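You operate a simulated robot arm through the tools that you are given. There is no shell and no other tool.

The job below is to be done with a simulated two-armed robot. You get a single attempt, and the scene is never put back.

Task
Finish cart D's blue-handled feeder: shut its cover, set 2 mm pitch, slide it home, lower the bar.
Fine: slide it without lifting it; the other feeders stay.

The check looks at the end state, three seconds after you hand in, the way a careful person would. Anything else that was tipped, shoved, dropped, spilled or broken makes it a failure. A push-on lid holds only when it is set on centred and level and pressed home; a screw cap is set on level and turned clockwise until tight.

Robot
Two 7-joint arms with two-finger grippers on one trunk that stands fixed in place. Base frame: the origin is at the foot of the trunk, x ahead of it, y to its left, z up; the work surface is at about z = 0.82. Readings come in m, degrees, newtons and seconds.
The left shoulder is at [0.107, 0.216, 1.125], the right one opposite. With the tool pointing down near the work surface each hand reaches from about 0.38 to 0.9 m from the base axis, measured 20 degrees to its own side. Payload 3.43 kg a hand.
The TCP of each hand is the grasp point between the finger pads, 0.02 m short of the fingertips. In the tool frame z runs along the fingers and y along their closing line. Largest opening 0.124 m; the body of the gripper starts 0.093 m behind the TCP.
Orientation is told as [roll, pitch, yaw] about the base's x, y, z axes, in that order, counted from this pose: with the fingers straight down and closing along the base's y, the tool's x points along the base's -x, its y along +y and its z along -z.

Tools
- The arms move only by the tool step_arm. It takes "left_deltas", "right_deltas" or both (then of equal length, played together; a hand with none holds still); each is a list of rows, each a list of 7 numbers: the shift along the tool's x, y, z in m, then the turn, a rotation vector about the tool's x, y, z in degrees, then the finger opening in m, from 0 to 0.124. In form: [[tx, ty, tz, rx, ry, rz, gripper], ...]. A call has 1 to 20 rows; each row shifts and turns the commanded pose from where the row before left it, along the tool's axes as they then stand. Each row takes 0.2 s and may step no farther than 0.05 m and 8.6 degrees from the row before; otherwise, or with a gripper value out of range, the whole call is refused. A pose out of reach is approached as far as the arm can. The call stops where the force on the tool passes 80 N (or 10 N more than at its start, if that is more) or the arm is blocked; 0.2 s more then pass. The fingers move at their own pace (about 0.072 m/s each) and stop on an object; they squeeze with about 45 N. The grip force told is the motor's: it shows also when the fingers shut on nothing. Time passes only in rows, and 0.2 s behind the last, so rows that do not move let the fingers close. It gives the time, the measured TCP pose, the force on the tool (base axes), the opening and the grip force at its end, in the units of the frame above (readings bear some noise), with the torque about the TCP (base axes, N m) and any sound that the robot's microphone picked up.
- Cameras (640 x 400 px; columns grow to the right, rows downward): "scene" is now at [0.2259, -0.038, 1.2569]; the picture's right is [-0.51, -0.86, 0.00], its down [-0.72, 0.42, -0.55] and it looks along [0.47, -0.28, -0.83] (base axes); focal length 214 px, centre (320, 200). "left" rides on the left gripper at [0.082, -0.014, -0.14] in its tool frame; the picture's right is [0.17, 0.99, 0.00], its down [-0.83, 0.14, -0.54] and it looks along [-0.53, 0.09, 0.84] (tool axes); focal length 243 px, centre (320, 200). "right" rides on the right gripper at [0.082, 0.014, -0.14] in its tool frame; the picture's right is [-0.17, 0.99, 0.00], its down [-0.83, -0.14, -0.54] and it looks along [-0.53, -0.09, 0.84] (tool axes); focal length 243 px, centre (320, 200). There is no depth. A picture from a camera that has moved, and an enlarged one, comes with that camera's place and axes in the base frame and with its lens.
- camera(camera): a new picture of that camera. The clock stands still meanwhile.
- lift_body(by): slides the trunk up (or, below 0, down) by that many m; the arms and the scene camera ride with it, the base frame stays. It gives what a move gives, with no picture.
- head_to(pan, tilt): turns the head with the scene camera to pan (to the left, within 80 degrees either way) and tilt (down, from -29 to 69), counted from straight ahead of the robot. It gives what a move gives.
- inspect(camera, box): a new picture of the part [left, top, right, bottom] of that camera's present view, enlarged. The clock stands still meanwhile.
- hand_in(): hands the job in; it is judged then, once.

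Nothing tells you positions but the pictures and the camera data. Unless the task says otherwise, let go and move clear before handing in.

The tools are called by a JSON object that holds its "api" and its "payload". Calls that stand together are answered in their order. step_arm: Moves the arms, as the interface text tells. Its arguments: {"type":"object","properties":{"left_deltas":{"type":"array","items":{"type":"array","items":{"type":"number"}}},"right_deltas":{"type":"array","items":{"type":"array","items":{"type":"number"}}}},"required":[]} The other tools are called the same way: lift_body (by) slides the trunk up or down; head_to (pan, tilt) turns the head that bears the scene camera; camera (camera) takes a picture; inspect (camera, box) takes an enlarged picture of a part of a camera's view; hand_in () hands the job in.

At the start:

```text
t: 0.0
left_tcp_pos: [0.4336, -0.0087, 1.0789]
left_tool_rot: [0.1, 0.1, 0.1]
left_ft_force: [-0.2, 0.2, 0.5]
left_torque: [-0.01, 0.02, 0.03]
left_finger_gap: 0.124
left_grip_force: 0.0
right_tcp_pos: [0.429, -0.4688, 1.0383]
right_tool_rot: [0.1, -0.1, 0.0]
right_ft_force: [0.2, 0.2, 0.5]
right_torque: [0.01, -0.01, 0.01]
right_finger_gap: 0.1242
right_grip_force: 0.1
trunk travel left (down, up): [-0.275, 0.316]
head pan, tilt: [-30.4, 56.6]
```

scene: 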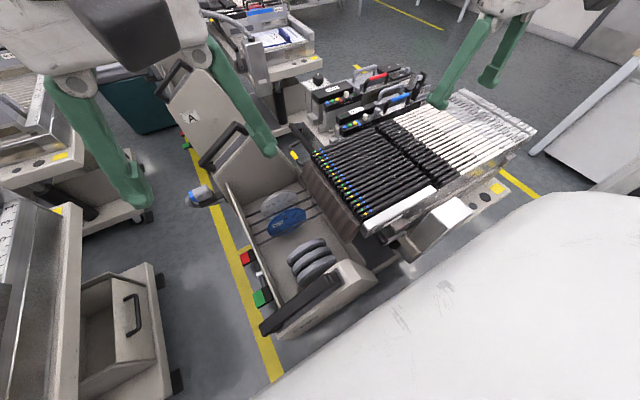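
right: 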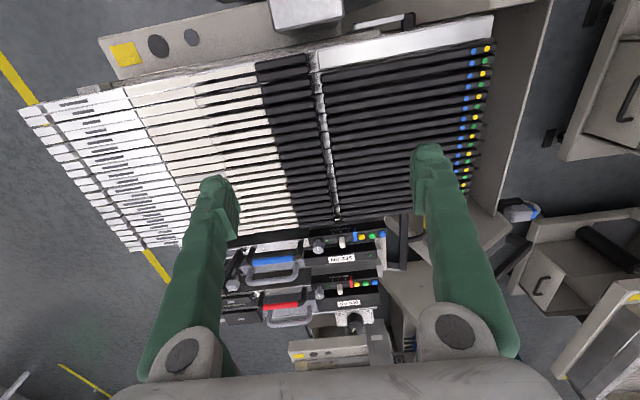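
left: 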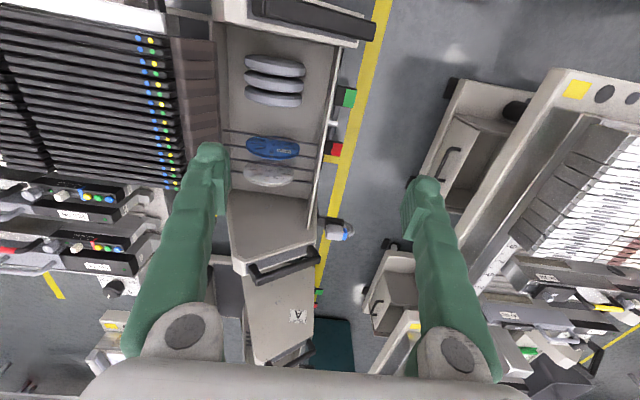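

I see a cart with a bank of feeders and two larger feeders (blue-handled and red-handled) at the far end, plus other carts around. I'll look closer before moving anything.

{"api": "inspect", "payload": {"camera": "scene", "box": [260, 40, 460, 165]}}

{"api": "inspect", "payload": {"camera": "right", "box": [200, 210, 420, 350]}}

{"api": "inspect", "payload": {"camera": "left", "box": [0, 160, 240, 310]}}

{"api": "inspect", "payload": {"camera": "left", "box": [440, 180, 640, 400]}}

```text
3.20 times, centred on (360, 102) of scene
camera zoom: at [0.2259, -0.038, 1.2569], right [-0.51, -0.86, 0.0], down [-0.72, 0.42, -0.55], along [0.47, -0.28, -0.83], focal length 686 px, centre (192, 512)
```

zoom: 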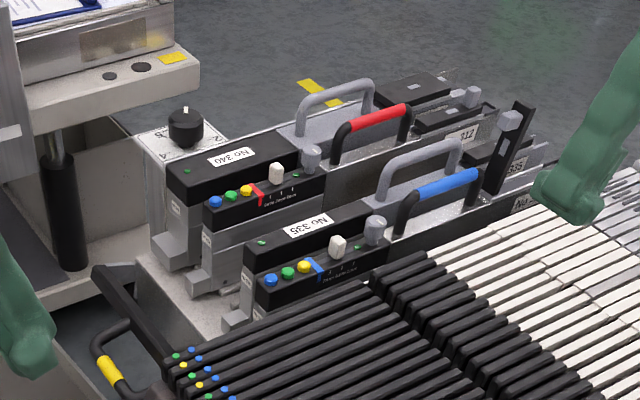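

```text
2.86 times, centred on (310, 280) of right
camera zoom: at [0.3474, -0.457, 1.178], right [0.17, 0.99, 0.0], down [0.83, -0.14, 0.54], along [0.53, -0.09, -0.84], focal length 693 px, centre (349, -29)
```

zoom: 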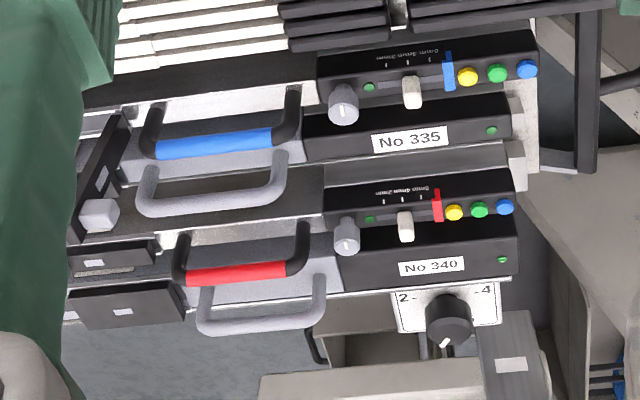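

```text
2.67 times, centred on (120, 235) of left
camera zoom: at [0.3516, -0.0227, 1.2177], right [-0.17, 0.99, 0.0], down [0.83, 0.14, 0.54], along [0.53, 0.09, -0.84], focal length 647 px, centre (853, 107)
```

zoom: 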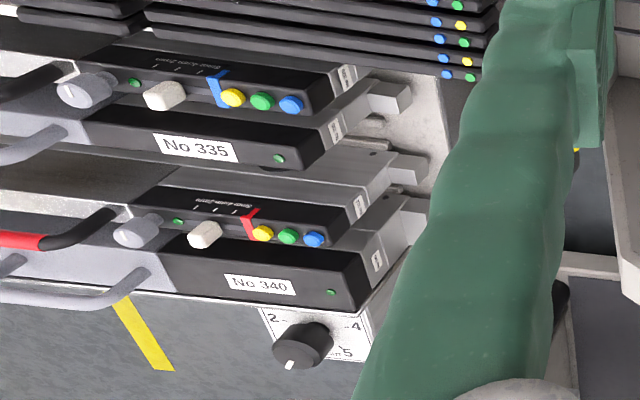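

```text
1.82 times, centred on (540, 290) of left
camera zoom: at [0.3516, -0.0227, 1.2177], right [-0.17, 0.99, 0.0], down [0.83, 0.14, 0.54], along [0.53, 0.09, -0.84], focal length 441 px, centre (-80, 36)
```

zoom: 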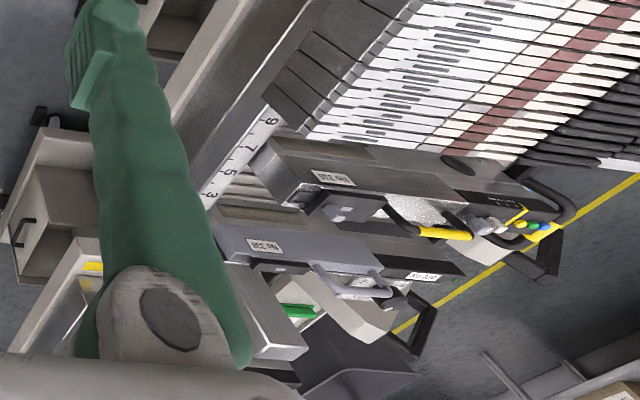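

The near right-hand cart carries a blue-handled feeder (No 335) and a red-handled one (No 340). I need to find the cart letters, so I'll look around with the head.

{"api": "head_to", "payload": {"pan": -50, "tilt": 45}}

{"api": "camera", "payload": {"camera": "scene"}}

{"api": "head_to", "payload": {"pan": 0, "tilt": 35}}

{"api": "camera", "payload": {"camera": "scene"}}

{"api": "head_to", "payload": {"pan": 50, "tilt": 45}}

{"api": "camera", "payload": {"camera": "scene"}}

```text
t: 0.8
left_tcp_pos: [0.4349, -0.0092, 1.0791]
left_tool_rot: [0.0, -0.1, 0.0]
left_ft_force: [-0.3, 0.6, 0.4]
left_torque: [0.0, -0.05, -0.02]
left_finger_gap: 0.124
left_grip_force: 0.1
right_tcp_pos: [0.4295, -0.4691, 1.0376]
right_tool_rot: [0.0, -0.1, -0.1]
right_ft_force: [0.8, -0.3, -0.4]
right_torque: [0.0, 0.03, -0.02]
right_finger_gap: 0.124
right_grip_force: 0.0
trunk travel left (down, up): [-0.275, 0.316]
head pan, tilt: [-50.0, 45.0]
```

```text
taken
camera scene: at [0.2175, -0.0646, 1.2723], right [-0.77, -0.64, 0.0], down [-0.46, 0.54, -0.71], along [0.45, -0.54, -0.71], focal length 214 px, centre (320, 200)
```

scene: 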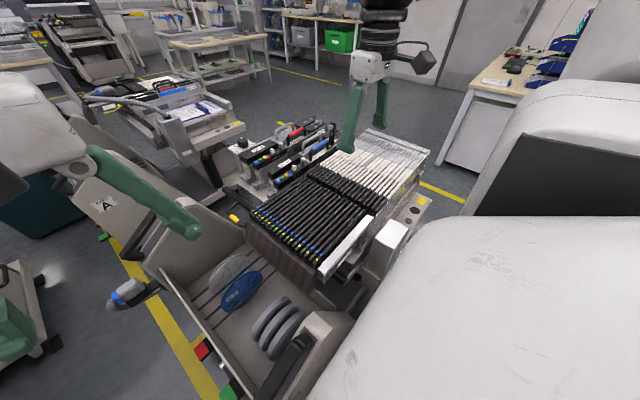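

```text
t: 2.0
left_tcp_pos: [0.4339, -0.0089, 1.0788]
left_tool_rot: [0.0, 0.0, 0.1]
left_ft_force: [0.4, -0.1, -0.3]
left_torque: [0.02, 0.02, -0.02]
left_finger_gap: 0.124
left_grip_force: 0.0
right_tcp_pos: [0.4283, -0.4698, 1.0377]
right_tool_rot: [0.0, 0.1, 0.1]
right_ft_force: [-0.2, 0.1, -0.2]
right_torque: [0.04, 0.05, 0.0]
right_finger_gap: 0.1239
right_grip_force: 0.2
trunk travel left (down, up): [-0.275, 0.316]
head pan, tilt: [0.0, 35.0]
```

```text
taken
camera scene: at [0.2532, -0.0025, 1.2871], right [0.0, -1.0, 0.0], down [-0.57, 0.0, -0.82], along [0.82, 0.0, -0.57], focal length 214 px, centre (320, 200)
```

scene: 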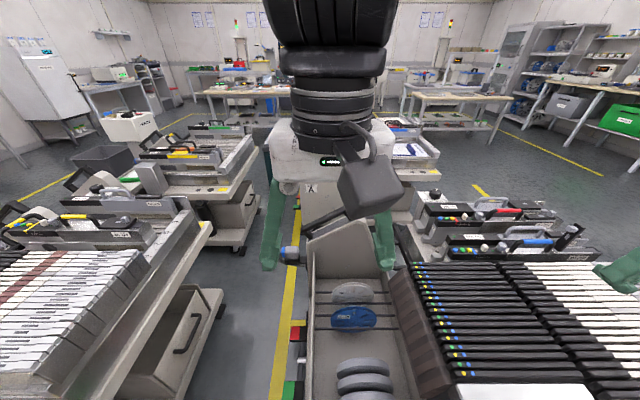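

```text
t: 3.2
left_tcp_pos: [0.4343, -0.0094, 1.0786]
left_tool_rot: [0.0, 0.0, 0.1]
left_ft_force: [-0.4, 0.9, -0.7]
left_torque: [-0.01, 0.04, 0.01]
left_finger_gap: 0.1242
left_grip_force: 0.1
right_tcp_pos: [0.4296, -0.47, 1.0388]
right_tool_rot: [0.0, -0.1, 0.0]
right_ft_force: [0.5, -0.2, -0.5]
right_torque: [0.0, -0.02, 0.02]
right_finger_gap: 0.124
right_grip_force: 0.1
trunk travel left (down, up): [-0.275, 0.316]
head pan, tilt: [50.0, 45.0]
```

```text
taken
camera scene: at [0.2175, 0.0598, 1.2723], right [0.77, -0.64, 0.0], down [-0.45, -0.54, -0.71], along [0.45, 0.54, -0.71], focal length 214 px, centre (320, 200)
```

scene: 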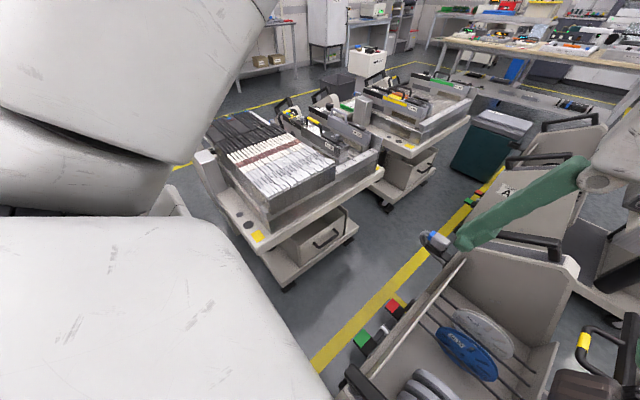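

Only the right-hand cart is within reach. I'll aim the head at its far end and bring the right wrist camera closer to read the labels.

{"api": "head_to", "payload": {"pan": -52, "tilt": 30}}

{"api": "camera", "payload": {"camera": "scene"}}

{"api": "inspect", "payload": {"camera": "scene", "box": [220, 170, 420, 295]}}

{"api": "inspect", "payload": {"camera": "right", "box": [280, 220, 400, 295]}}

{"api": "inspect", "payload": {"camera": "right", "box": [210, 230, 330, 330]}}

{"api": "inspect", "payload": {"camera": "right", "box": [300, 280, 420, 370]}}

```text
t: 5.0
left_tcp_pos: [0.4335, -0.0092, 1.0789]
left_tool_rot: [-0.1, 0.0, -0.1]
left_ft_force: [0.0, -0.5, -0.3]
left_torque: [0.0, 0.0, 0.03]
left_finger_gap: 0.1239
left_grip_force: 0.1
right_tcp_pos: [0.4288, -0.4705, 1.0372]
right_tool_rot: [0.0, 0.1, 0.0]
right_ft_force: [0.3, -0.1, 0.1]
right_torque: [-0.02, -0.01, -0.02]
right_finger_gap: 0.1239
right_grip_force: 0.0
trunk travel left (down, up): [-0.275, 0.316]
head pan, tilt: [-52.0, 30.0]
```

```text
taken
camera scene: at [0.2209, -0.0736, 1.2949], right [-0.79, -0.62, 0.0], down [-0.31, 0.39, -0.87], along [0.53, -0.68, -0.5], focal length 214 px, centre (320, 200)
```

scene: 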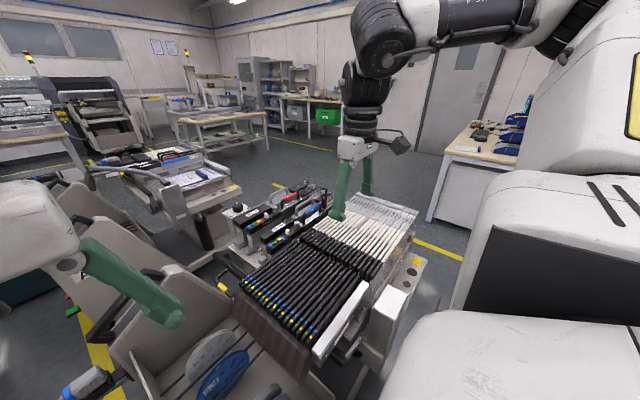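

```text
3.20 times, centred on (320, 232) of scene
camera zoom: at [0.2209, -0.0736, 1.2949], right [-0.79, -0.62, 0.0], down [-0.31, 0.39, -0.87], along [0.53, -0.68, -0.5], focal length 686 px, centre (320, 96)
```

zoom: 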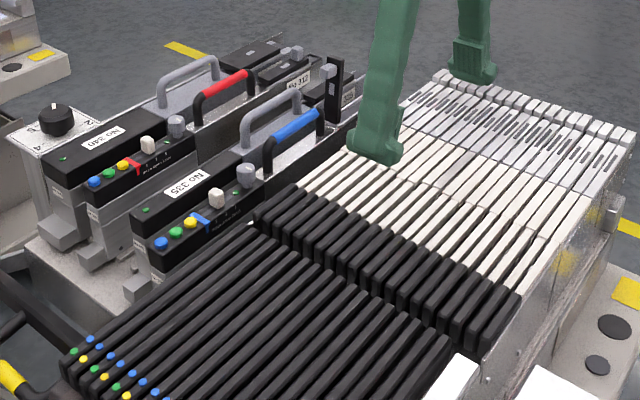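

```text
5.33 times, centred on (340, 258) of right
camera zoom: at [0.3474, -0.4569, 1.178], right [0.17, 0.99, 0.0], down [0.83, -0.14, 0.54], along [0.53, -0.09, -0.84], focal length 1294 px, centre (213, -107)
```

zoom: 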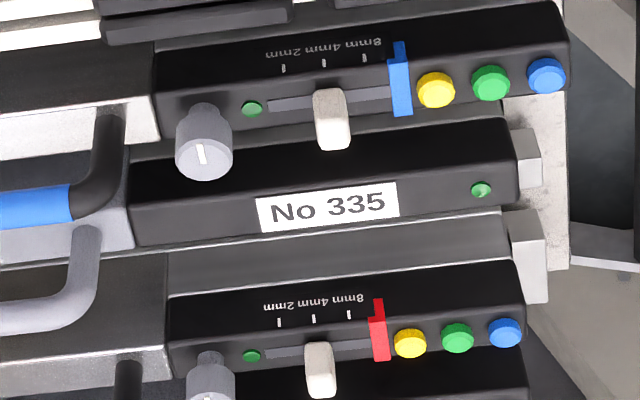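

```text
4.00 times, centred on (270, 280) of right
camera zoom: at [0.3474, -0.4569, 1.178], right [0.17, 0.99, 0.0], down [0.83, -0.14, 0.54], along [0.53, -0.09, -0.84], focal length 970 px, centre (520, -120)
```

zoom: 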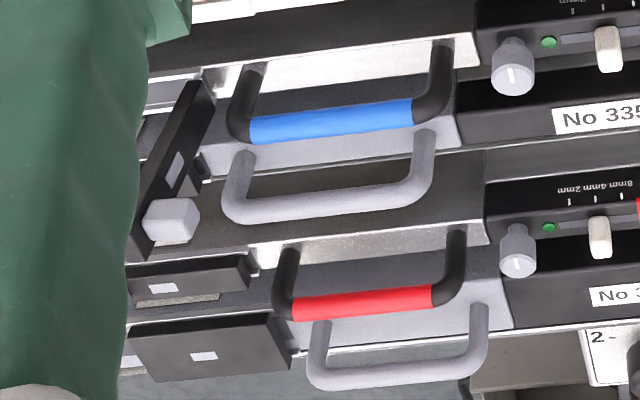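

```text
4.44 times, centred on (360, 325) of right
camera zoom: at [0.3474, -0.4569, 1.178], right [0.17, 0.99, 0.0], down [0.83, -0.14, 0.54], along [0.53, -0.09, -0.84], focal length 1078 px, centre (142, -356)
```

zoom: 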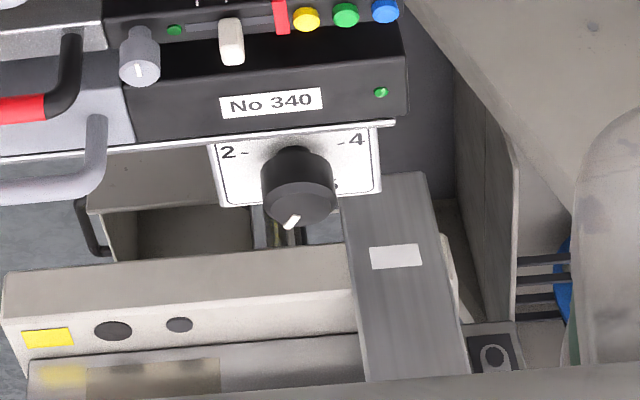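

The blue-handled feeder 335 has a pitch slider, a handle, a raised black piece at its far end and a grey loop. I'll move the right hand up and across for a closer view of it.

{"api": "step_arm", "payload": {"right_deltas": [[0, -0.04, 0, 0, 0, 0, 0.124], [0, -0.04, 0, 0, 0, 0, 0.124], [0, -0.02, 0, 0, 0, 0, 0.124], [-0.03, 0, 0, 0, 0, 0, 0.124], [-0.03, 0, 0.02, 0, 0, 0, 0.124], [0, 0, 0.02, 0, 0, 0, 0.124], [0, 0, 0.0, 0, 0, 0, 0.124]]}}

{"api": "camera", "payload": {"camera": "right"}}

{"api": "camera", "payload": {"camera": "scene"}}

```text
t: 6.6
left_tcp_pos: [0.4336, -0.0081, 1.0783]
left_tool_rot: [-0.1, 0.0, 0.0]
left_ft_force: [0.0, -0.4, -0.4]
left_torque: [-0.02, 0.01, 0.0]
left_finger_gap: 0.1237
left_grip_force: 0.0
right_tcp_pos: [0.4896, -0.5684, 0.9978]
right_tool_rot: [-0.1, 0.0, 0.0]
right_ft_force: [0.8, -0.7, 0.8]
right_torque: [0.01, 0.01, 0.01]
right_finger_gap: 0.124
right_grip_force: 0.0
trunk travel left (down, up): [-0.275, 0.316]
head pan, tilt: [-52.0, 30.0]
```

```text
taken
camera right: at [0.4076, -0.5558, 1.1387], right [0.17, 0.99, 0.0], down [0.83, -0.14, 0.54], along [0.53, -0.09, -0.84], focal length 243 px, centre (320, 200)
```

right: 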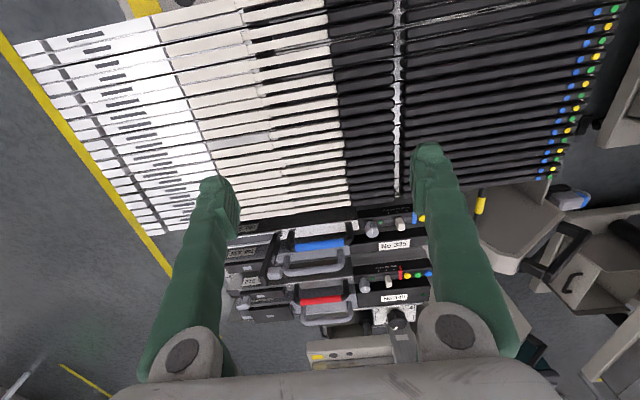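

```text
taken
camera scene: at [0.2213, -0.0731, 1.2949], right [-0.79, -0.62, 0.0], down [-0.31, 0.39, -0.87], along [0.53, -0.68, -0.5], focal length 214 px, centre (320, 200)
```

scene: 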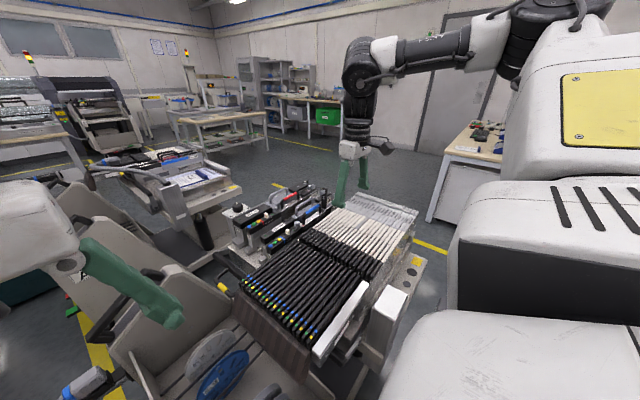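

{"api": "inspect", "payload": {"camera": "right", "box": [340, 200, 440, 262]}}

{"api": "inspect", "payload": {"camera": "right", "box": [225, 210, 345, 285]}}

{"api": "inspect", "payload": {"camera": "right", "box": [225, 250, 445, 370]}}

{"api": "inspect", "payload": {"camera": "scene", "box": [220, 175, 340, 255]}}

{"api": "inspect", "payload": {"camera": "left", "box": [0, 170, 170, 290]}}

```text
6.40 times, centred on (390, 231) of right
camera zoom: at [0.4076, -0.5558, 1.1387], right [0.17, 0.99, 0.0], down [0.83, -0.14, 0.54], along [0.53, -0.09, -0.84], focal length 1553 px, centre (-128, 2)
```

zoom: 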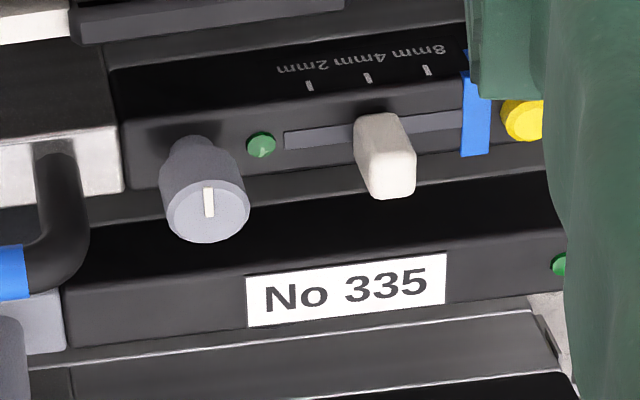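

```text
5.33 times, centred on (285, 248) of right
camera zoom: at [0.4076, -0.5558, 1.1387], right [0.17, 0.99, 0.0], down [0.83, -0.14, 0.54], along [0.53, -0.09, -0.84], focal length 1294 px, centre (507, -53)
```

zoom: 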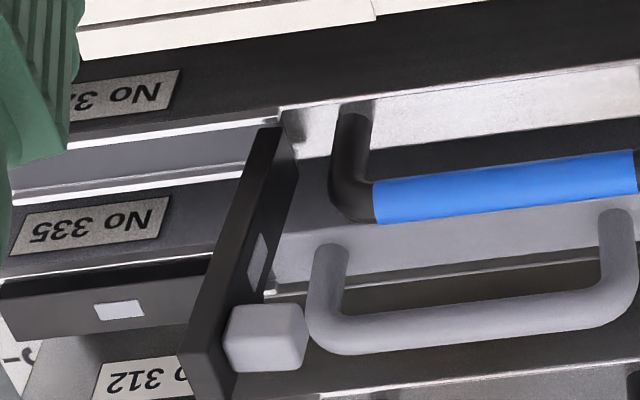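

```text
2.91 times, centred on (335, 310) of right
camera zoom: at [0.4076, -0.5558, 1.1387], right [0.17, 0.99, 0.0], down [0.83, -0.14, 0.54], along [0.53, -0.09, -0.84], focal length 706 px, centre (276, -120)
```

zoom: 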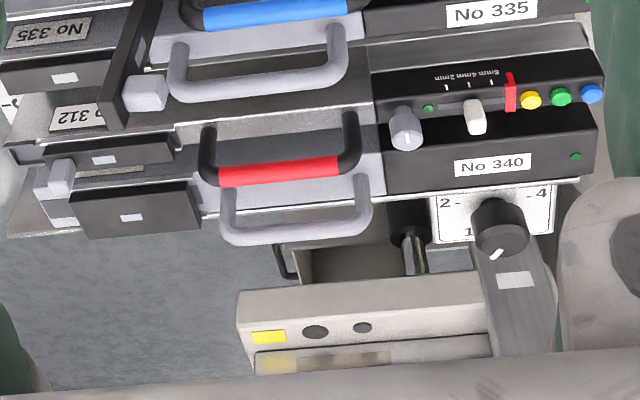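

```text
5.00 times, centred on (280, 215) of scene
camera zoom: at [0.2213, -0.0731, 1.2949], right [-0.79, -0.62, 0.0], down [-0.31, 0.39, -0.87], along [0.53, -0.68, -0.5], focal length 1072 px, centre (520, 125)
```

zoom: 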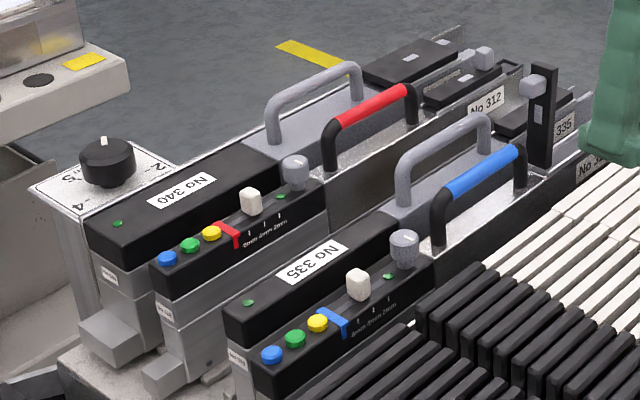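

```text
3.33 times, centred on (85, 230) of left
camera zoom: at [0.3519, -0.0221, 1.2177], right [-0.17, 0.99, 0.0], down [0.83, 0.14, 0.54], along [0.53, 0.09, -0.84], focal length 809 px, centre (1103, 100)
```

zoom: 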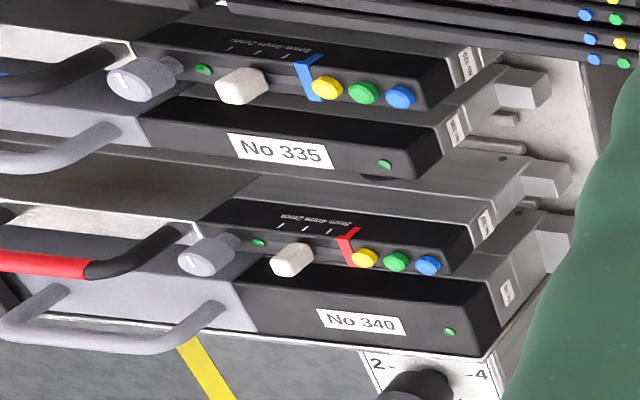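

The blue feeder's cover is standing open and its pitch slider looks to be at 4 mm. Next I'll look for the bar, around the black arm with the yellow sleeve at the near end of these feeders.

{"api": "head_to", "payload": {"pan": -35, "tilt": 45}}

{"api": "camera", "payload": {"camera": "scene"}}

{"api": "inspect", "payload": {"camera": "scene", "box": [200, 140, 360, 240]}}

{"api": "inspect", "payload": {"camera": "right", "box": [430, 130, 640, 280]}}

{"api": "inspect", "payload": {"camera": "left", "box": [60, 240, 300, 380]}}

```text
t: 7.4
left_tcp_pos: [0.4345, -0.0099, 1.0795]
left_tool_rot: [0.0, -0.1, 0.0]
left_ft_force: [0.4, -0.1, 0.1]
left_torque: [0.03, -0.02, -0.01]
left_finger_gap: 0.124
left_grip_force: 0.0
right_tcp_pos: [0.4882, -0.5689, 0.998]
right_tool_rot: [0.0, 0.0, 0.0]
right_ft_force: [0.7, 0.3, 0.3]
right_torque: [-0.01, 0.0, 0.01]
right_finger_gap: 0.1237
right_grip_force: 0.1
trunk travel left (down, up): [-0.275, 0.316]
head pan, tilt: [-35.0, 45.0]
```

```text
taken
camera scene: at [0.2317, -0.0492, 1.2724], right [-0.57, -0.82, 0.0], down [-0.58, 0.41, -0.71], along [0.58, -0.41, -0.71], focal length 214 px, centre (320, 200)
```

scene: 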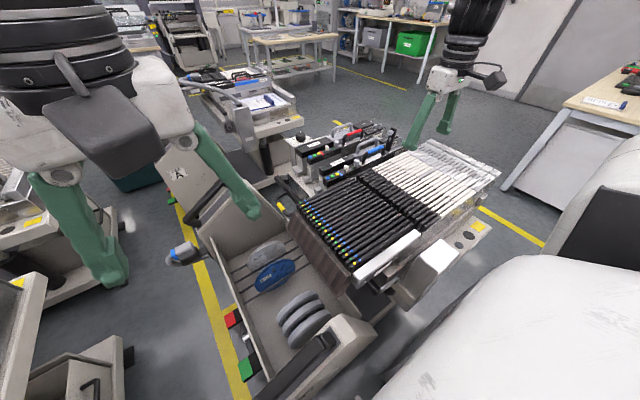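

```text
4.00 times, centred on (280, 190) of scene
camera zoom: at [0.2317, -0.0492, 1.2724], right [-0.57, -0.82, 0.0], down [-0.58, 0.41, -0.71], along [0.58, -0.41, -0.71], focal length 858 px, centre (480, 240)
```

zoom: 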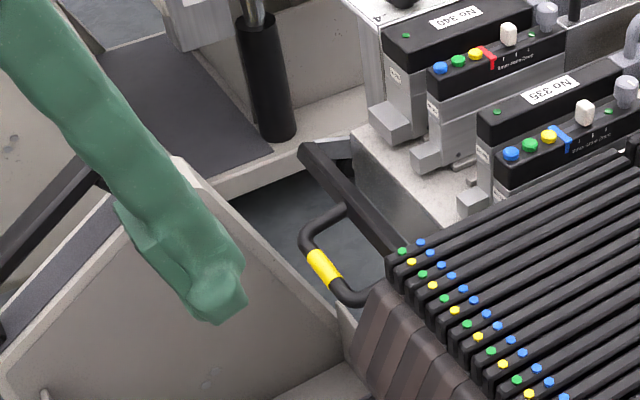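

```text
2.67 times, centred on (535, 205) of right
camera zoom: at [0.407, -0.5564, 1.1387], right [0.17, 0.99, 0.0], down [0.83, -0.14, 0.54], along [0.53, -0.09, -0.84], focal length 647 px, centre (-253, 187)
```

zoom: 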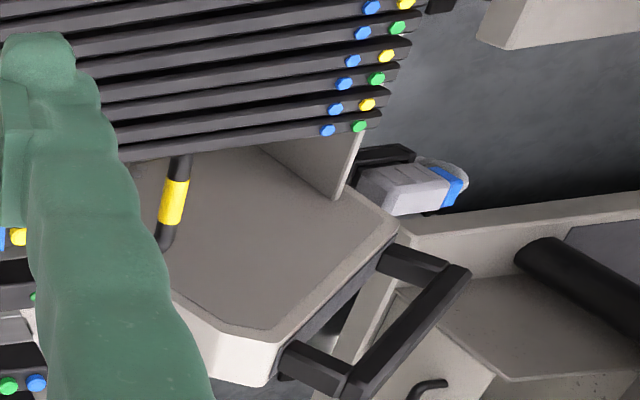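

```text
2.67 times, centred on (180, 310) of left
camera zoom: at [0.3515, -0.0227, 1.2178], right [-0.17, 0.99, 0.0], down [0.83, 0.14, 0.54], along [0.53, 0.09, -0.84], focal length 647 px, centre (693, -93)
```

zoom: 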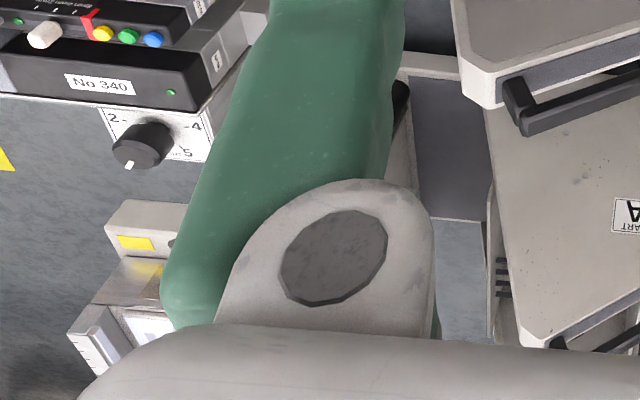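

I need to identify which cart is D; one panel reads "CART A". I'll scan for the other labels.

{"api": "inspect", "payload": {"camera": "scene", "box": [150, 40, 330, 150]}}

{"api": "inspect", "payload": {"camera": "scene", "box": [140, 140, 300, 240]}}

{"api": "inspect", "payload": {"camera": "scene", "box": [340, 190, 520, 300]}}

{"api": "inspect", "payload": {"camera": "scene", "box": [180, 200, 380, 400]}}

{"api": "head_to", "payload": {"pan": 10, "tilt": 25}}

{"api": "camera", "payload": {"camera": "scene"}}

{"api": "inspect", "payload": {"camera": "scene", "box": [100, 120, 320, 260]}}

{"api": "inspect", "payload": {"camera": "scene", "box": [380, 100, 640, 260]}}

```text
3.56 times, centred on (240, 95) of scene
camera zoom: at [0.2317, -0.0492, 1.2724], right [-0.57, -0.82, 0.0], down [-0.58, 0.41, -0.71], along [0.58, -0.41, -0.71], focal length 763 px, centre (604, 573)
```

zoom: 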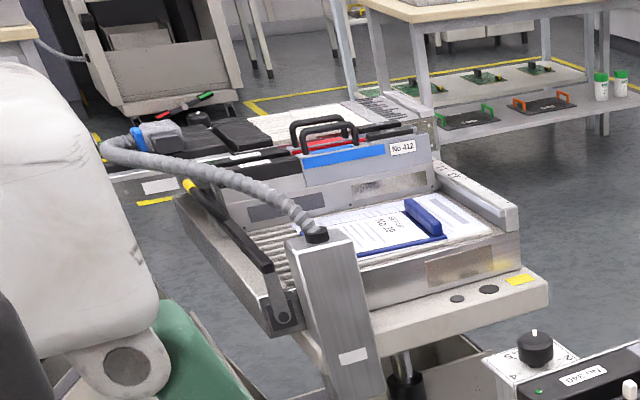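

```text
4.00 times, centred on (220, 190) of scene
camera zoom: at [0.2317, -0.0492, 1.2724], right [-0.57, -0.82, 0.0], down [-0.58, 0.41, -0.71], along [0.58, -0.41, -0.71], focal length 858 px, centre (720, 240)
```

zoom: 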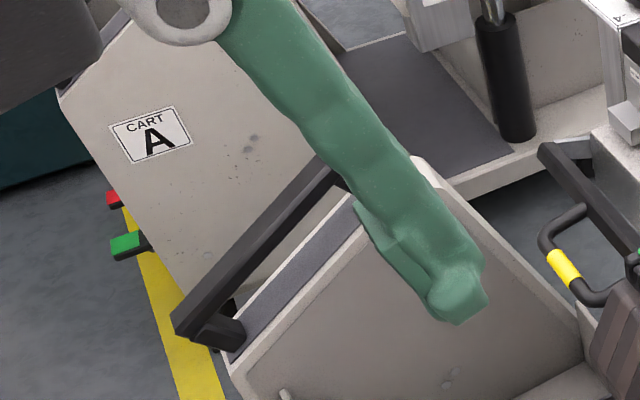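

```text
3.56 times, centred on (430, 245) of scene
camera zoom: at [0.2317, -0.0492, 1.2724], right [-0.57, -0.82, 0.0], down [-0.58, 0.41, -0.71], along [0.58, -0.41, -0.71], focal length 763 px, centre (-71, 40)
```

zoom: 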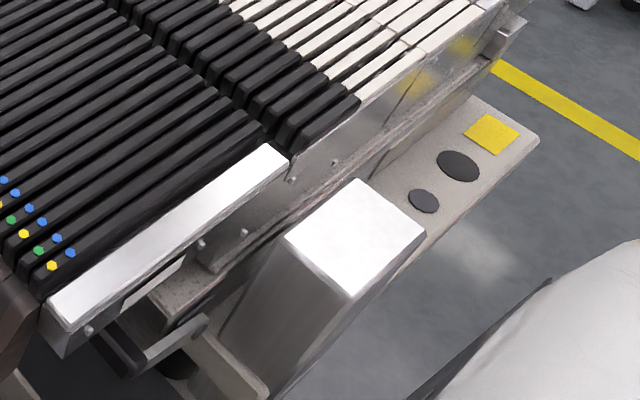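

```text
2.00 times, centred on (280, 300) of scene
camera zoom: at [0.2317, -0.0492, 1.2724], right [-0.57, -0.82, 0.0], down [-0.58, 0.41, -0.71], along [0.58, -0.41, -0.71], focal length 429 px, centre (400, 0)
```

zoom: 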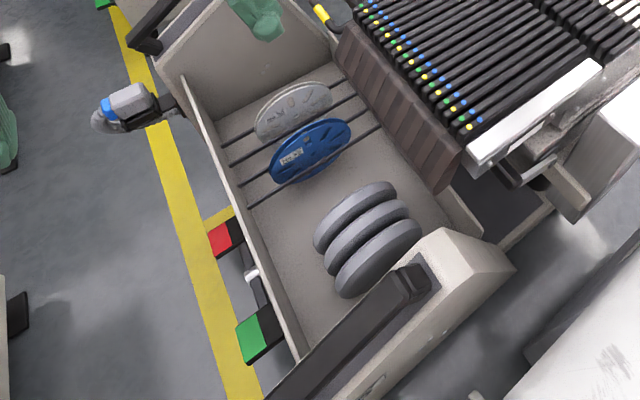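

```text
t: 8.5
left_tcp_pos: [0.4335, -0.0102, 1.0784]
left_tool_rot: [0.0, 0.0, -0.1]
left_ft_force: [0.6, 0.3, 0.3]
left_torque: [-0.02, 0.0, 0.02]
left_finger_gap: 0.1239
left_grip_force: 0.1
right_tcp_pos: [0.4884, -0.5689, 0.9989]
right_tool_rot: [0.0, -0.1, 0.0]
right_ft_force: [-0.3, -0.5, 0.1]
right_torque: [-0.02, -0.04, 0.01]
right_finger_gap: 0.1242
right_grip_force: 0.0
trunk travel left (down, up): [-0.275, 0.316]
head pan, tilt: [10.0, 25.0]
```

```text
taken
camera scene: at [0.2559, 0.0135, 1.3029], right [0.17, -0.98, 0.0], down [-0.42, -0.07, -0.91], along [0.89, 0.16, -0.42], focal length 214 px, centre (320, 200)
```

scene: 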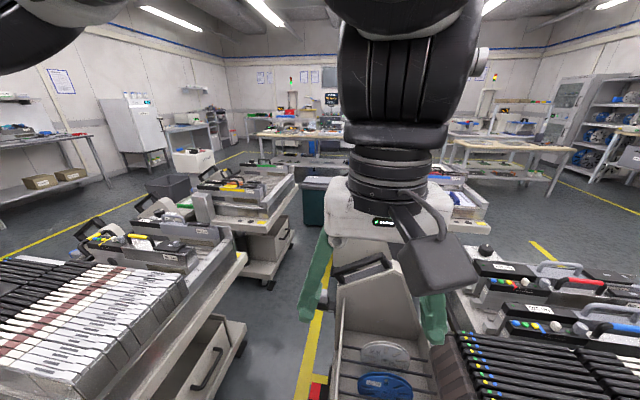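

```text
2.86 times, centred on (210, 190) of scene
camera zoom: at [0.2559, 0.0135, 1.3029], right [0.17, -0.98, 0.0], down [-0.42, -0.07, -0.91], along [0.89, 0.16, -0.42], focal length 613 px, centre (634, 229)
```

zoom: 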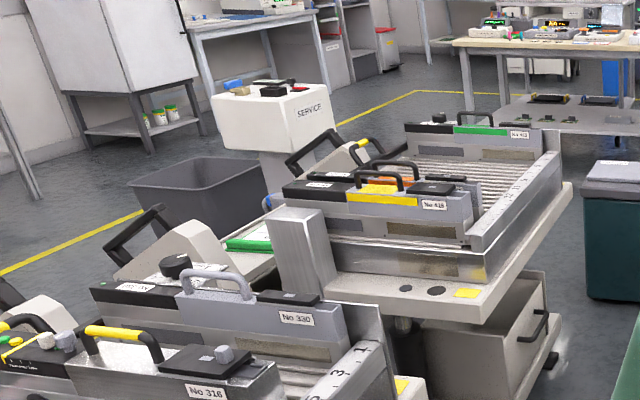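

```text
2.46 times, centred on (510, 180) of scene
camera zoom: at [0.2559, 0.0135, 1.3029], right [0.17, -0.98, 0.0], down [-0.42, -0.07, -0.91], along [0.89, 0.16, -0.42], focal length 528 px, centre (-148, 249)
```

zoom: 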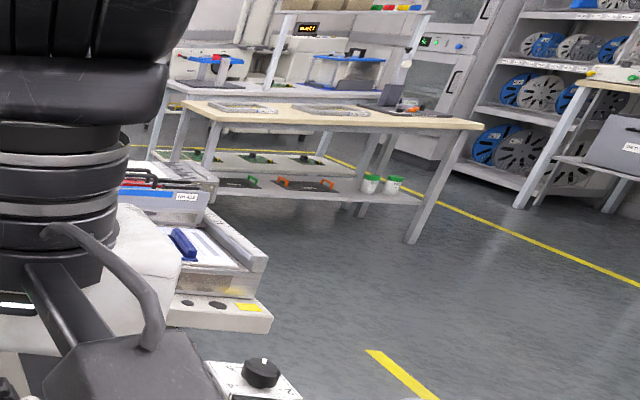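

The carts ahead and to the left look like other carts (A, etc.). I'll move the left arm aside and bring the right wrist camera over the front end of our cart to see the bar.

{"api": "step_arm", "payload": {"left_deltas": [[0, 0.04, 0, 0, 0, 0, 0.124], [0, 0.04, 0, 0, 0, 0, 0.124], [0, 0.04, 0, 0, 0, 0, 0.124], [0, 0.04, 0, 0, 0, 0, 0.124], [0, 0, 0, 0, 0, 0, 0.124]], "right_deltas": [[0, 0.04, 0, 0, 0, 0, 0.124], [0, 0.04, 0, 0, 0, 0, 0.124], [0, 0.04, 0, 0, 0, 0, 0.124], [0, 0.04, 0, 0, 0, 0, 0.124], [0, 0, 0, 0, 0, 0, 0.124]]}}

{"api": "head_to", "payload": {"pan": -30, "tilt": 50}}

{"api": "camera", "payload": {"camera": "scene"}}

{"api": "inspect", "payload": {"camera": "scene", "box": [220, 100, 380, 200]}}

{"api": "camera", "payload": {"camera": "right"}}

{"api": "inspect", "payload": {"camera": "right", "box": [240, 170, 440, 295]}}

{"api": "camera", "payload": {"camera": "left"}}

```text
t: 9.7
left_tcp_pos: [0.4313, 0.1446, 1.0651]
left_tool_rot: [-0.1, 0.0, -0.1]
left_ft_force: [0.3, -0.5, 0.1]
left_torque: [0.02, 0.01, 0.04]
left_finger_gap: 0.1241
left_grip_force: 0.1
left hand out of reach, approached as far as the arm can: row 3, 4
right_tcp_pos: [0.4865, -0.4103, 0.9983]
right_tool_rot: [0.1, 0.0, 0.1]
right_ft_force: [-0.4, 0.3, 0.4]
right_torque: [0.01, -0.02, 0.02]
right_finger_gap: 0.1237
right_grip_force: 0.0
trunk travel left (down, up): [-0.275, 0.316]
head pan, tilt: [10.0, 25.0]
```

```text
t: 10.8
left_tcp_pos: [0.4314, 0.145, 1.0661]
left_tool_rot: [-0.2, -0.1, 0.0]
left_ft_force: [0.0, -0.1, -0.4]
left_torque: [0.02, -0.05, -0.01]
left_finger_gap: 0.1236
left_grip_force: 0.1
right_tcp_pos: [0.4863, -0.41, 0.9999]
right_tool_rot: [0.1, 0.1, -0.1]
right_ft_force: [-0.9, 0.1, 1.1]
right_torque: [0.01, 0.01, 0.02]
right_finger_gap: 0.124
right_grip_force: 0.0
trunk travel left (down, up): [-0.275, 0.316]
head pan, tilt: [-30.0, 50.0]
```

```text
taken
camera scene: at [0.232, -0.0409, 1.2654], right [-0.5, -0.87, 0.0], down [-0.66, 0.38, -0.64], along [0.56, -0.32, -0.77], focal length 214 px, centre (320, 200)
```

scene: 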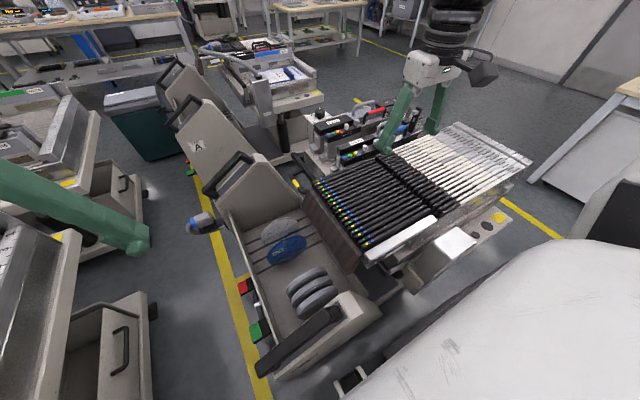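

```text
4.00 times, centred on (300, 150) of scene
camera zoom: at [0.232, -0.0409, 1.2654], right [-0.5, -0.87, 0.0], down [-0.66, 0.38, -0.64], along [0.56, -0.32, -0.77], focal length 858 px, centre (400, 400)
```

zoom: 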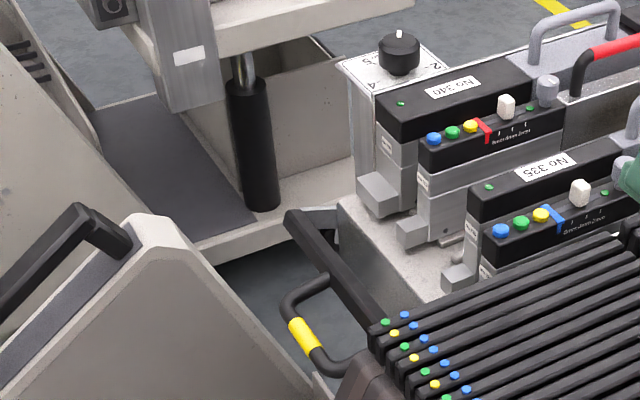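

```text
taken
camera right: at [0.4054, -0.3966, 1.1393], right [0.17, 0.99, 0.0], down [0.83, -0.14, 0.54], along [0.53, -0.09, -0.84], focal length 243 px, centre (320, 200)
```

right: 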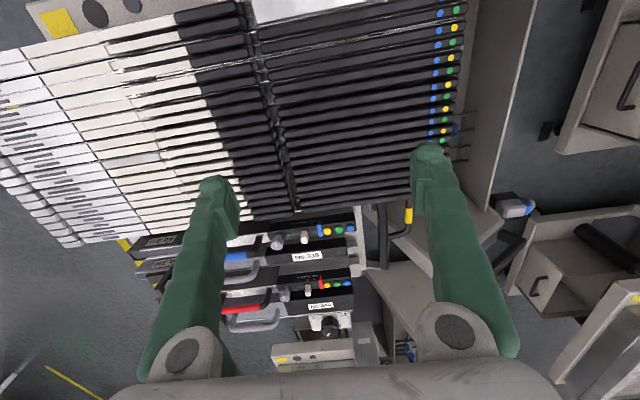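

```text
3.20 times, centred on (340, 232) of right
camera zoom: at [0.4054, -0.3966, 1.1393], right [0.17, 0.99, 0.0], down [0.83, -0.14, 0.54], along [0.53, -0.09, -0.84], focal length 776 px, centre (256, 96)
```

zoom: 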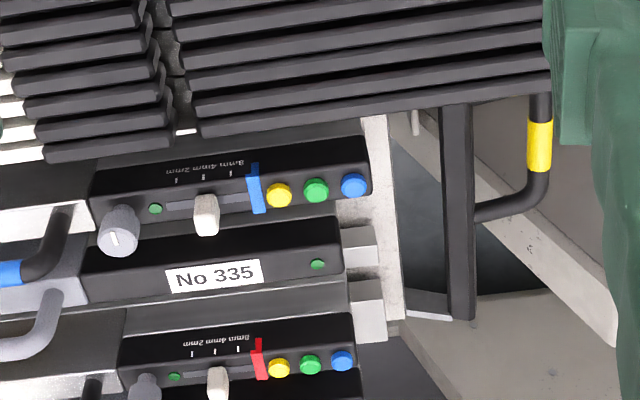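

```text
taken
camera left: at [0.3488, 0.133, 1.204], right [-0.17, 0.99, 0.0], down [0.83, 0.14, 0.54], along [0.53, 0.09, -0.84], focal length 243 px, centre (320, 200)
```

left: 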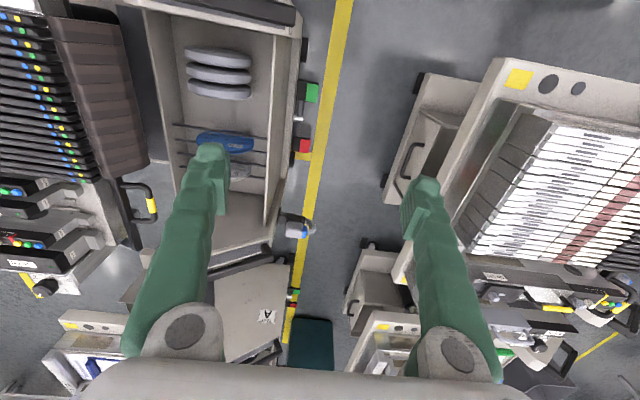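

{"api": "inspect", "payload": {"camera": "left", "box": [0, 160, 180, 290]}}

{"api": "inspect", "payload": {"camera": "left", "box": [400, 230, 640, 400]}}

{"api": "inspect", "payload": {"camera": "left", "box": [20, 290, 320, 390]}}

{"api": "inspect", "payload": {"camera": "scene", "box": [160, 20, 330, 130]}}

```text
3.08 times, centred on (90, 225) of left
camera zoom: at [0.3488, 0.133, 1.204], right [-0.17, 0.99, 0.0], down [0.83, 0.14, 0.54], along [0.53, 0.09, -0.84], focal length 746 px, centre (1028, 123)
```

zoom: 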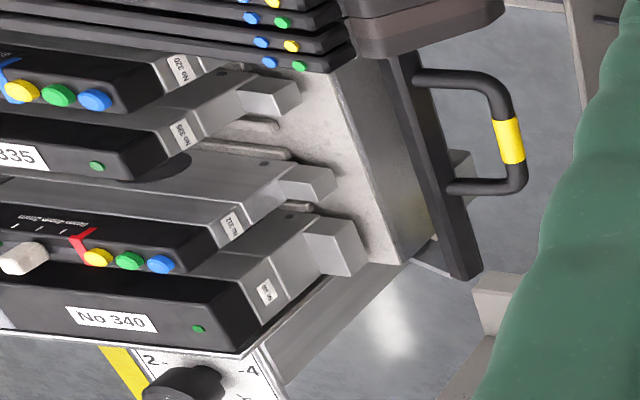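

```text
2.35 times, centred on (520, 315) of left
camera zoom: at [0.3488, 0.133, 1.204], right [-0.17, 0.99, 0.0], down [0.83, 0.14, 0.54], along [0.53, 0.09, -0.84], focal length 571 px, centre (-151, -71)
```

zoom: 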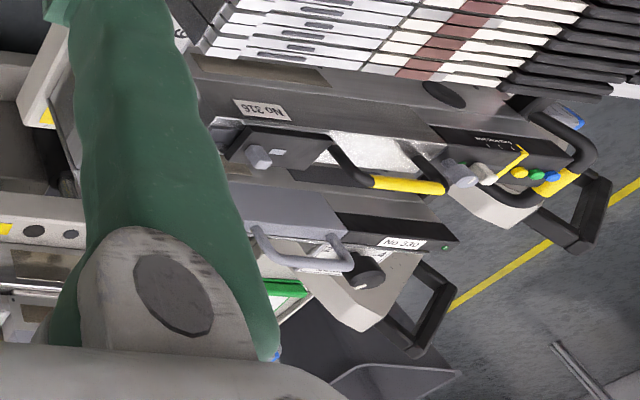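

```text
2.13 times, centred on (170, 340) of left
camera zoom: at [0.3488, 0.133, 1.204], right [-0.17, 0.99, 0.0], down [0.83, 0.14, 0.54], along [0.53, 0.09, -0.84], focal length 518 px, centre (640, -99)
```

zoom: 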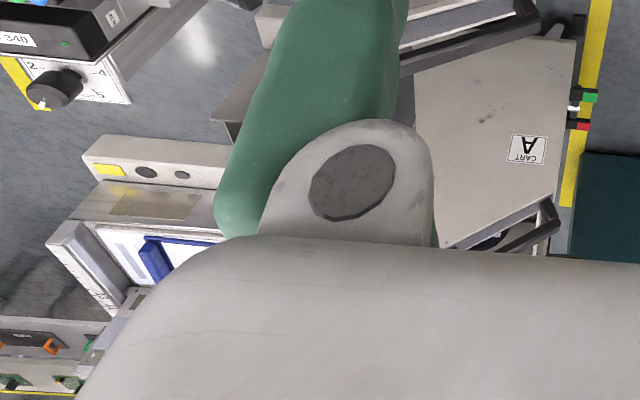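

```text
3.64 times, centred on (245, 75) of scene
camera zoom: at [0.232, -0.0409, 1.2654], right [-0.5, -0.87, 0.0], down [-0.66, 0.38, -0.64], along [0.56, -0.32, -0.77], focal length 780 px, centre (593, 654)
```

zoom: 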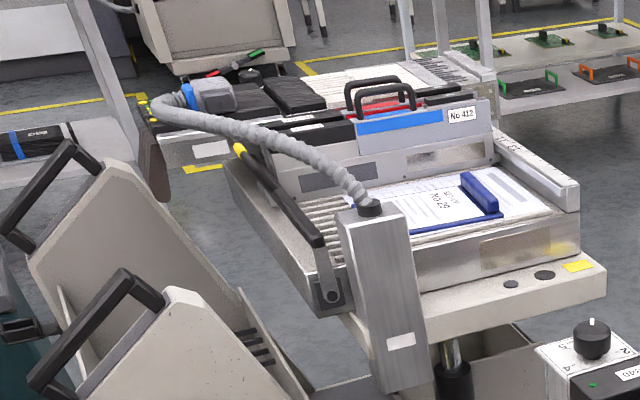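

The feeder tags show four separate feeders (320 blue, 335, 312 red, 340). I'll compare the clamp bars on the other carts to work out which position counts as lowered.

{"api": "head_to", "payload": {"pan": 35, "tilt": 25}}

{"api": "camera", "payload": {"camera": "scene"}}

{"api": "inspect", "payload": {"camera": "scene", "box": [200, 150, 360, 250]}}

{"api": "inspect", "payload": {"camera": "left", "box": [560, 260, 640, 340]}}

{"api": "inspect", "payload": {"camera": "scene", "box": [300, 110, 460, 210]}}

```text
t: 12.1
left_tcp_pos: [0.4321, 0.1453, 1.0652]
left_tool_rot: [-0.1, 0.1, 0.0]
left_ft_force: [0.7, 0.4, -0.2]
left_torque: [-0.04, 0.0, 0.0]
left_finger_gap: 0.124
left_grip_force: 0.1
right_tcp_pos: [0.487, -0.4094, 0.9988]
right_tool_rot: [0.0, 0.0, 0.0]
right_ft_force: [-0.5, -0.3, 0.7]
right_torque: [-0.01, 0.01, 0.03]
right_finger_gap: 0.124
right_grip_force: 0.1
trunk travel left (down, up): [-0.275, 0.316]
head pan, tilt: [35.0, 25.0]
```

```text
taken
camera scene: at [0.2407, 0.0503, 1.3029], right [0.57, -0.82, 0.0], down [-0.35, -0.24, -0.91], along [0.74, 0.52, -0.42], focal length 214 px, centre (320, 200)
```

scene: 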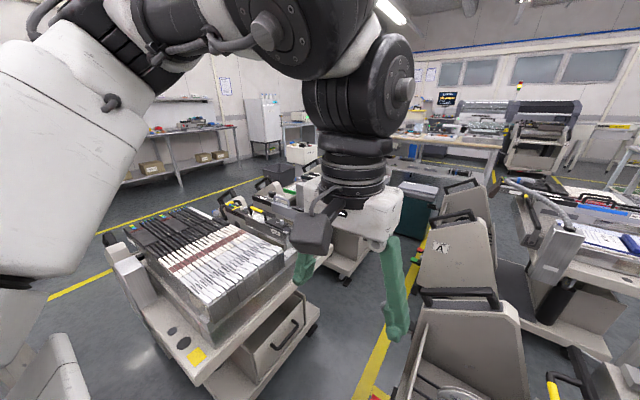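

```text
4.00 times, centred on (280, 200) of scene
camera zoom: at [0.2407, 0.0503, 1.3029], right [0.57, -0.82, 0.0], down [-0.35, -0.24, -0.91], along [0.74, 0.52, -0.42], focal length 858 px, centre (480, 200)
```

zoom: 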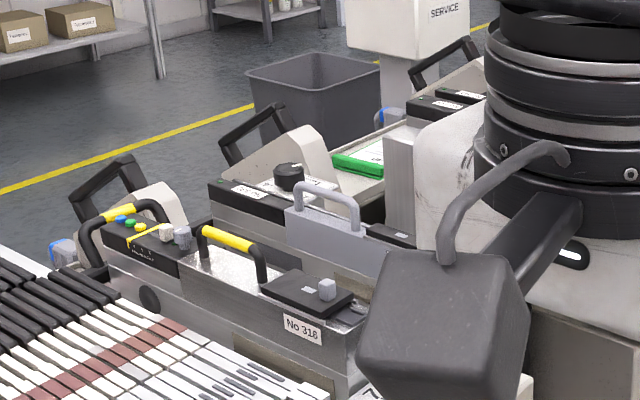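

```text
5.00 times, centred on (600, 300) of left
camera zoom: at [0.3488, 0.133, 1.204], right [-0.17, 0.99, 0.0], down [0.83, 0.14, 0.54], along [0.53, 0.09, -0.84], focal length 1213 px, centre (-1080, -300)
```

zoom: 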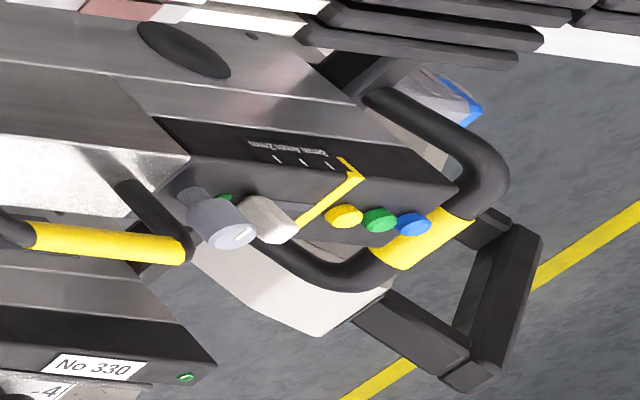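

```text
4.00 times, centred on (380, 160) of scene
camera zoom: at [0.2407, 0.0503, 1.3029], right [0.57, -0.82, 0.0], down [-0.35, -0.24, -0.91], along [0.74, 0.52, -0.42], focal length 858 px, centre (80, 360)
```

zoom: 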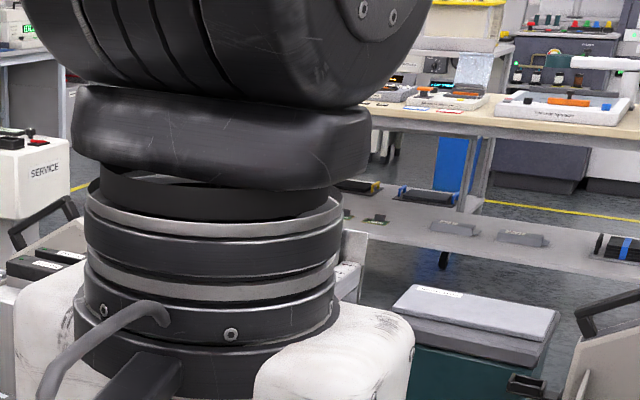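

The bar on the left-hand carts looks different, so I'll bring the left wrist camera round to look square at the front end of our cart.

{"api": "step_arm", "payload": {"left_deltas": [[-0.03, -0.04, 0.01, 0, 0, 0, 0.124], [-0.03, -0.04, 0.01, 0, 0, 0, 0.124], [-0.03, -0.04, 0.01, 0, 0, 0, 0.124], [-0.03, -0.04, 0.01, 0, 0, 0, 0.124], [0, 0, 0, 0, 0, 8, 0.124], [0, 0, 0, 0, 0, 8, 0.124], [0, 0, 0, 0, 0, 8, 0.124], [0, 0, 0, 0, 0, 8, 0.124], [0, 0, 0, 0, 0, 8, 0.124], [0, 0, 0, 0, 0, 8, 0.124], [0, 0, 0, 0, 0, 8, 0.124], [0, 0, 0, 0, 0, 0, 0.124]]}}

{"api": "camera", "payload": {"camera": "left"}}

```text
refused: row 1 steps farther than a row can; nothing moved
```

```text
taken
camera left: at [0.3488, 0.133, 1.204], right [-0.17, 0.99, 0.0], down [0.83, 0.14, 0.54], along [0.53, 0.09, -0.84], focal length 243 px, centre (320, 200)
```

left: 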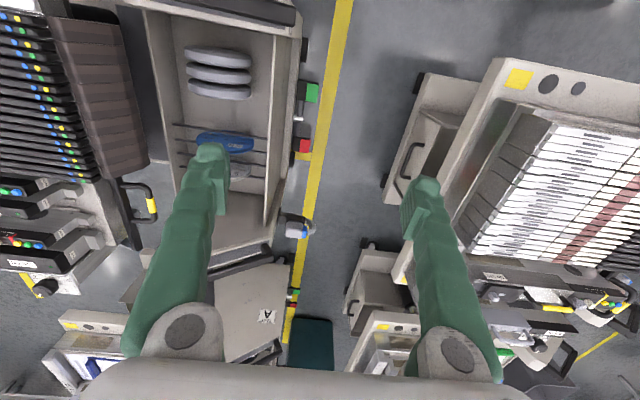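

{"api": "step_arm", "payload": {"left_deltas": [[-0.024, -0.032, 0.01, 0, 0, 0, 0.124], [-0.024, -0.032, 0.01, 0, 0, 0, 0.124], [-0.024, -0.032, 0.01, 0, 0, 0, 0.124], [-0.024, -0.032, 0.01, 0, 0, 0, 0.124], [-0.024, -0.032, 0.01, 0, 0, 0, 0.124], [0, 0, 0, 0, 0, 8, 0.124], [0, 0, 0, 0, 0, 8, 0.124], [0, 0, 0, 0, 0, 8, 0.124], [0, 0, 0, 0, 0, 8, 0.124], [0, 0, 0, 0, 0, 8, 0.124], [0, 0, 0, 0, 0, 8, 0.124], [0, 0, 0, 0, 0, 8, 0.124], [0, 0, 0, 0, 0, 0, 0.124]]}}

{"api": "camera", "payload": {"camera": "left"}}

```text
t: 14.9
left_tcp_pos: [0.3787, 0.0025, 0.959]
left_tool_rot: [0.0, -0.2, -27.7]
left_ft_force: [0.3, 0.7, -0.5]
left_torque: [0.02, -0.02, 0.03]
left_finger_gap: 0.1242
left_grip_force: 0.0
left hand out of reach, approached as far as the arm can: row 2, 3, 4, 5, 6, 7, 8, 9, 10, 11, 12
right_tcp_pos: [0.4875, -0.4086, 1.0]
right_tool_rot: [0.1, 0.1, 0.0]
right_ft_force: [0.1, 0.0, 0.8]
right_torque: [-0.02, 0.02, 0.0]
right_finger_gap: 0.1239
right_grip_force: 0.0
trunk travel left (down, up): [-0.275, 0.316]
head pan, tilt: [35.0, 25.0]
```

```text
taken
camera left: at [0.299, 0.0282, 1.0972], right [0.31, 0.95, 0.0], down [0.8, -0.26, 0.54], along [0.51, -0.17, -0.84], focal length 243 px, centre (320, 200)
```

left: 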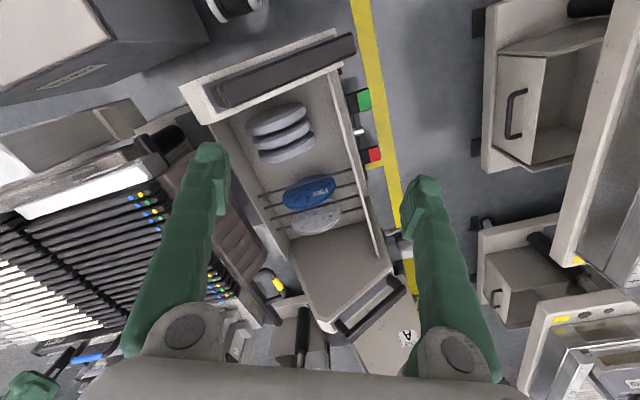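

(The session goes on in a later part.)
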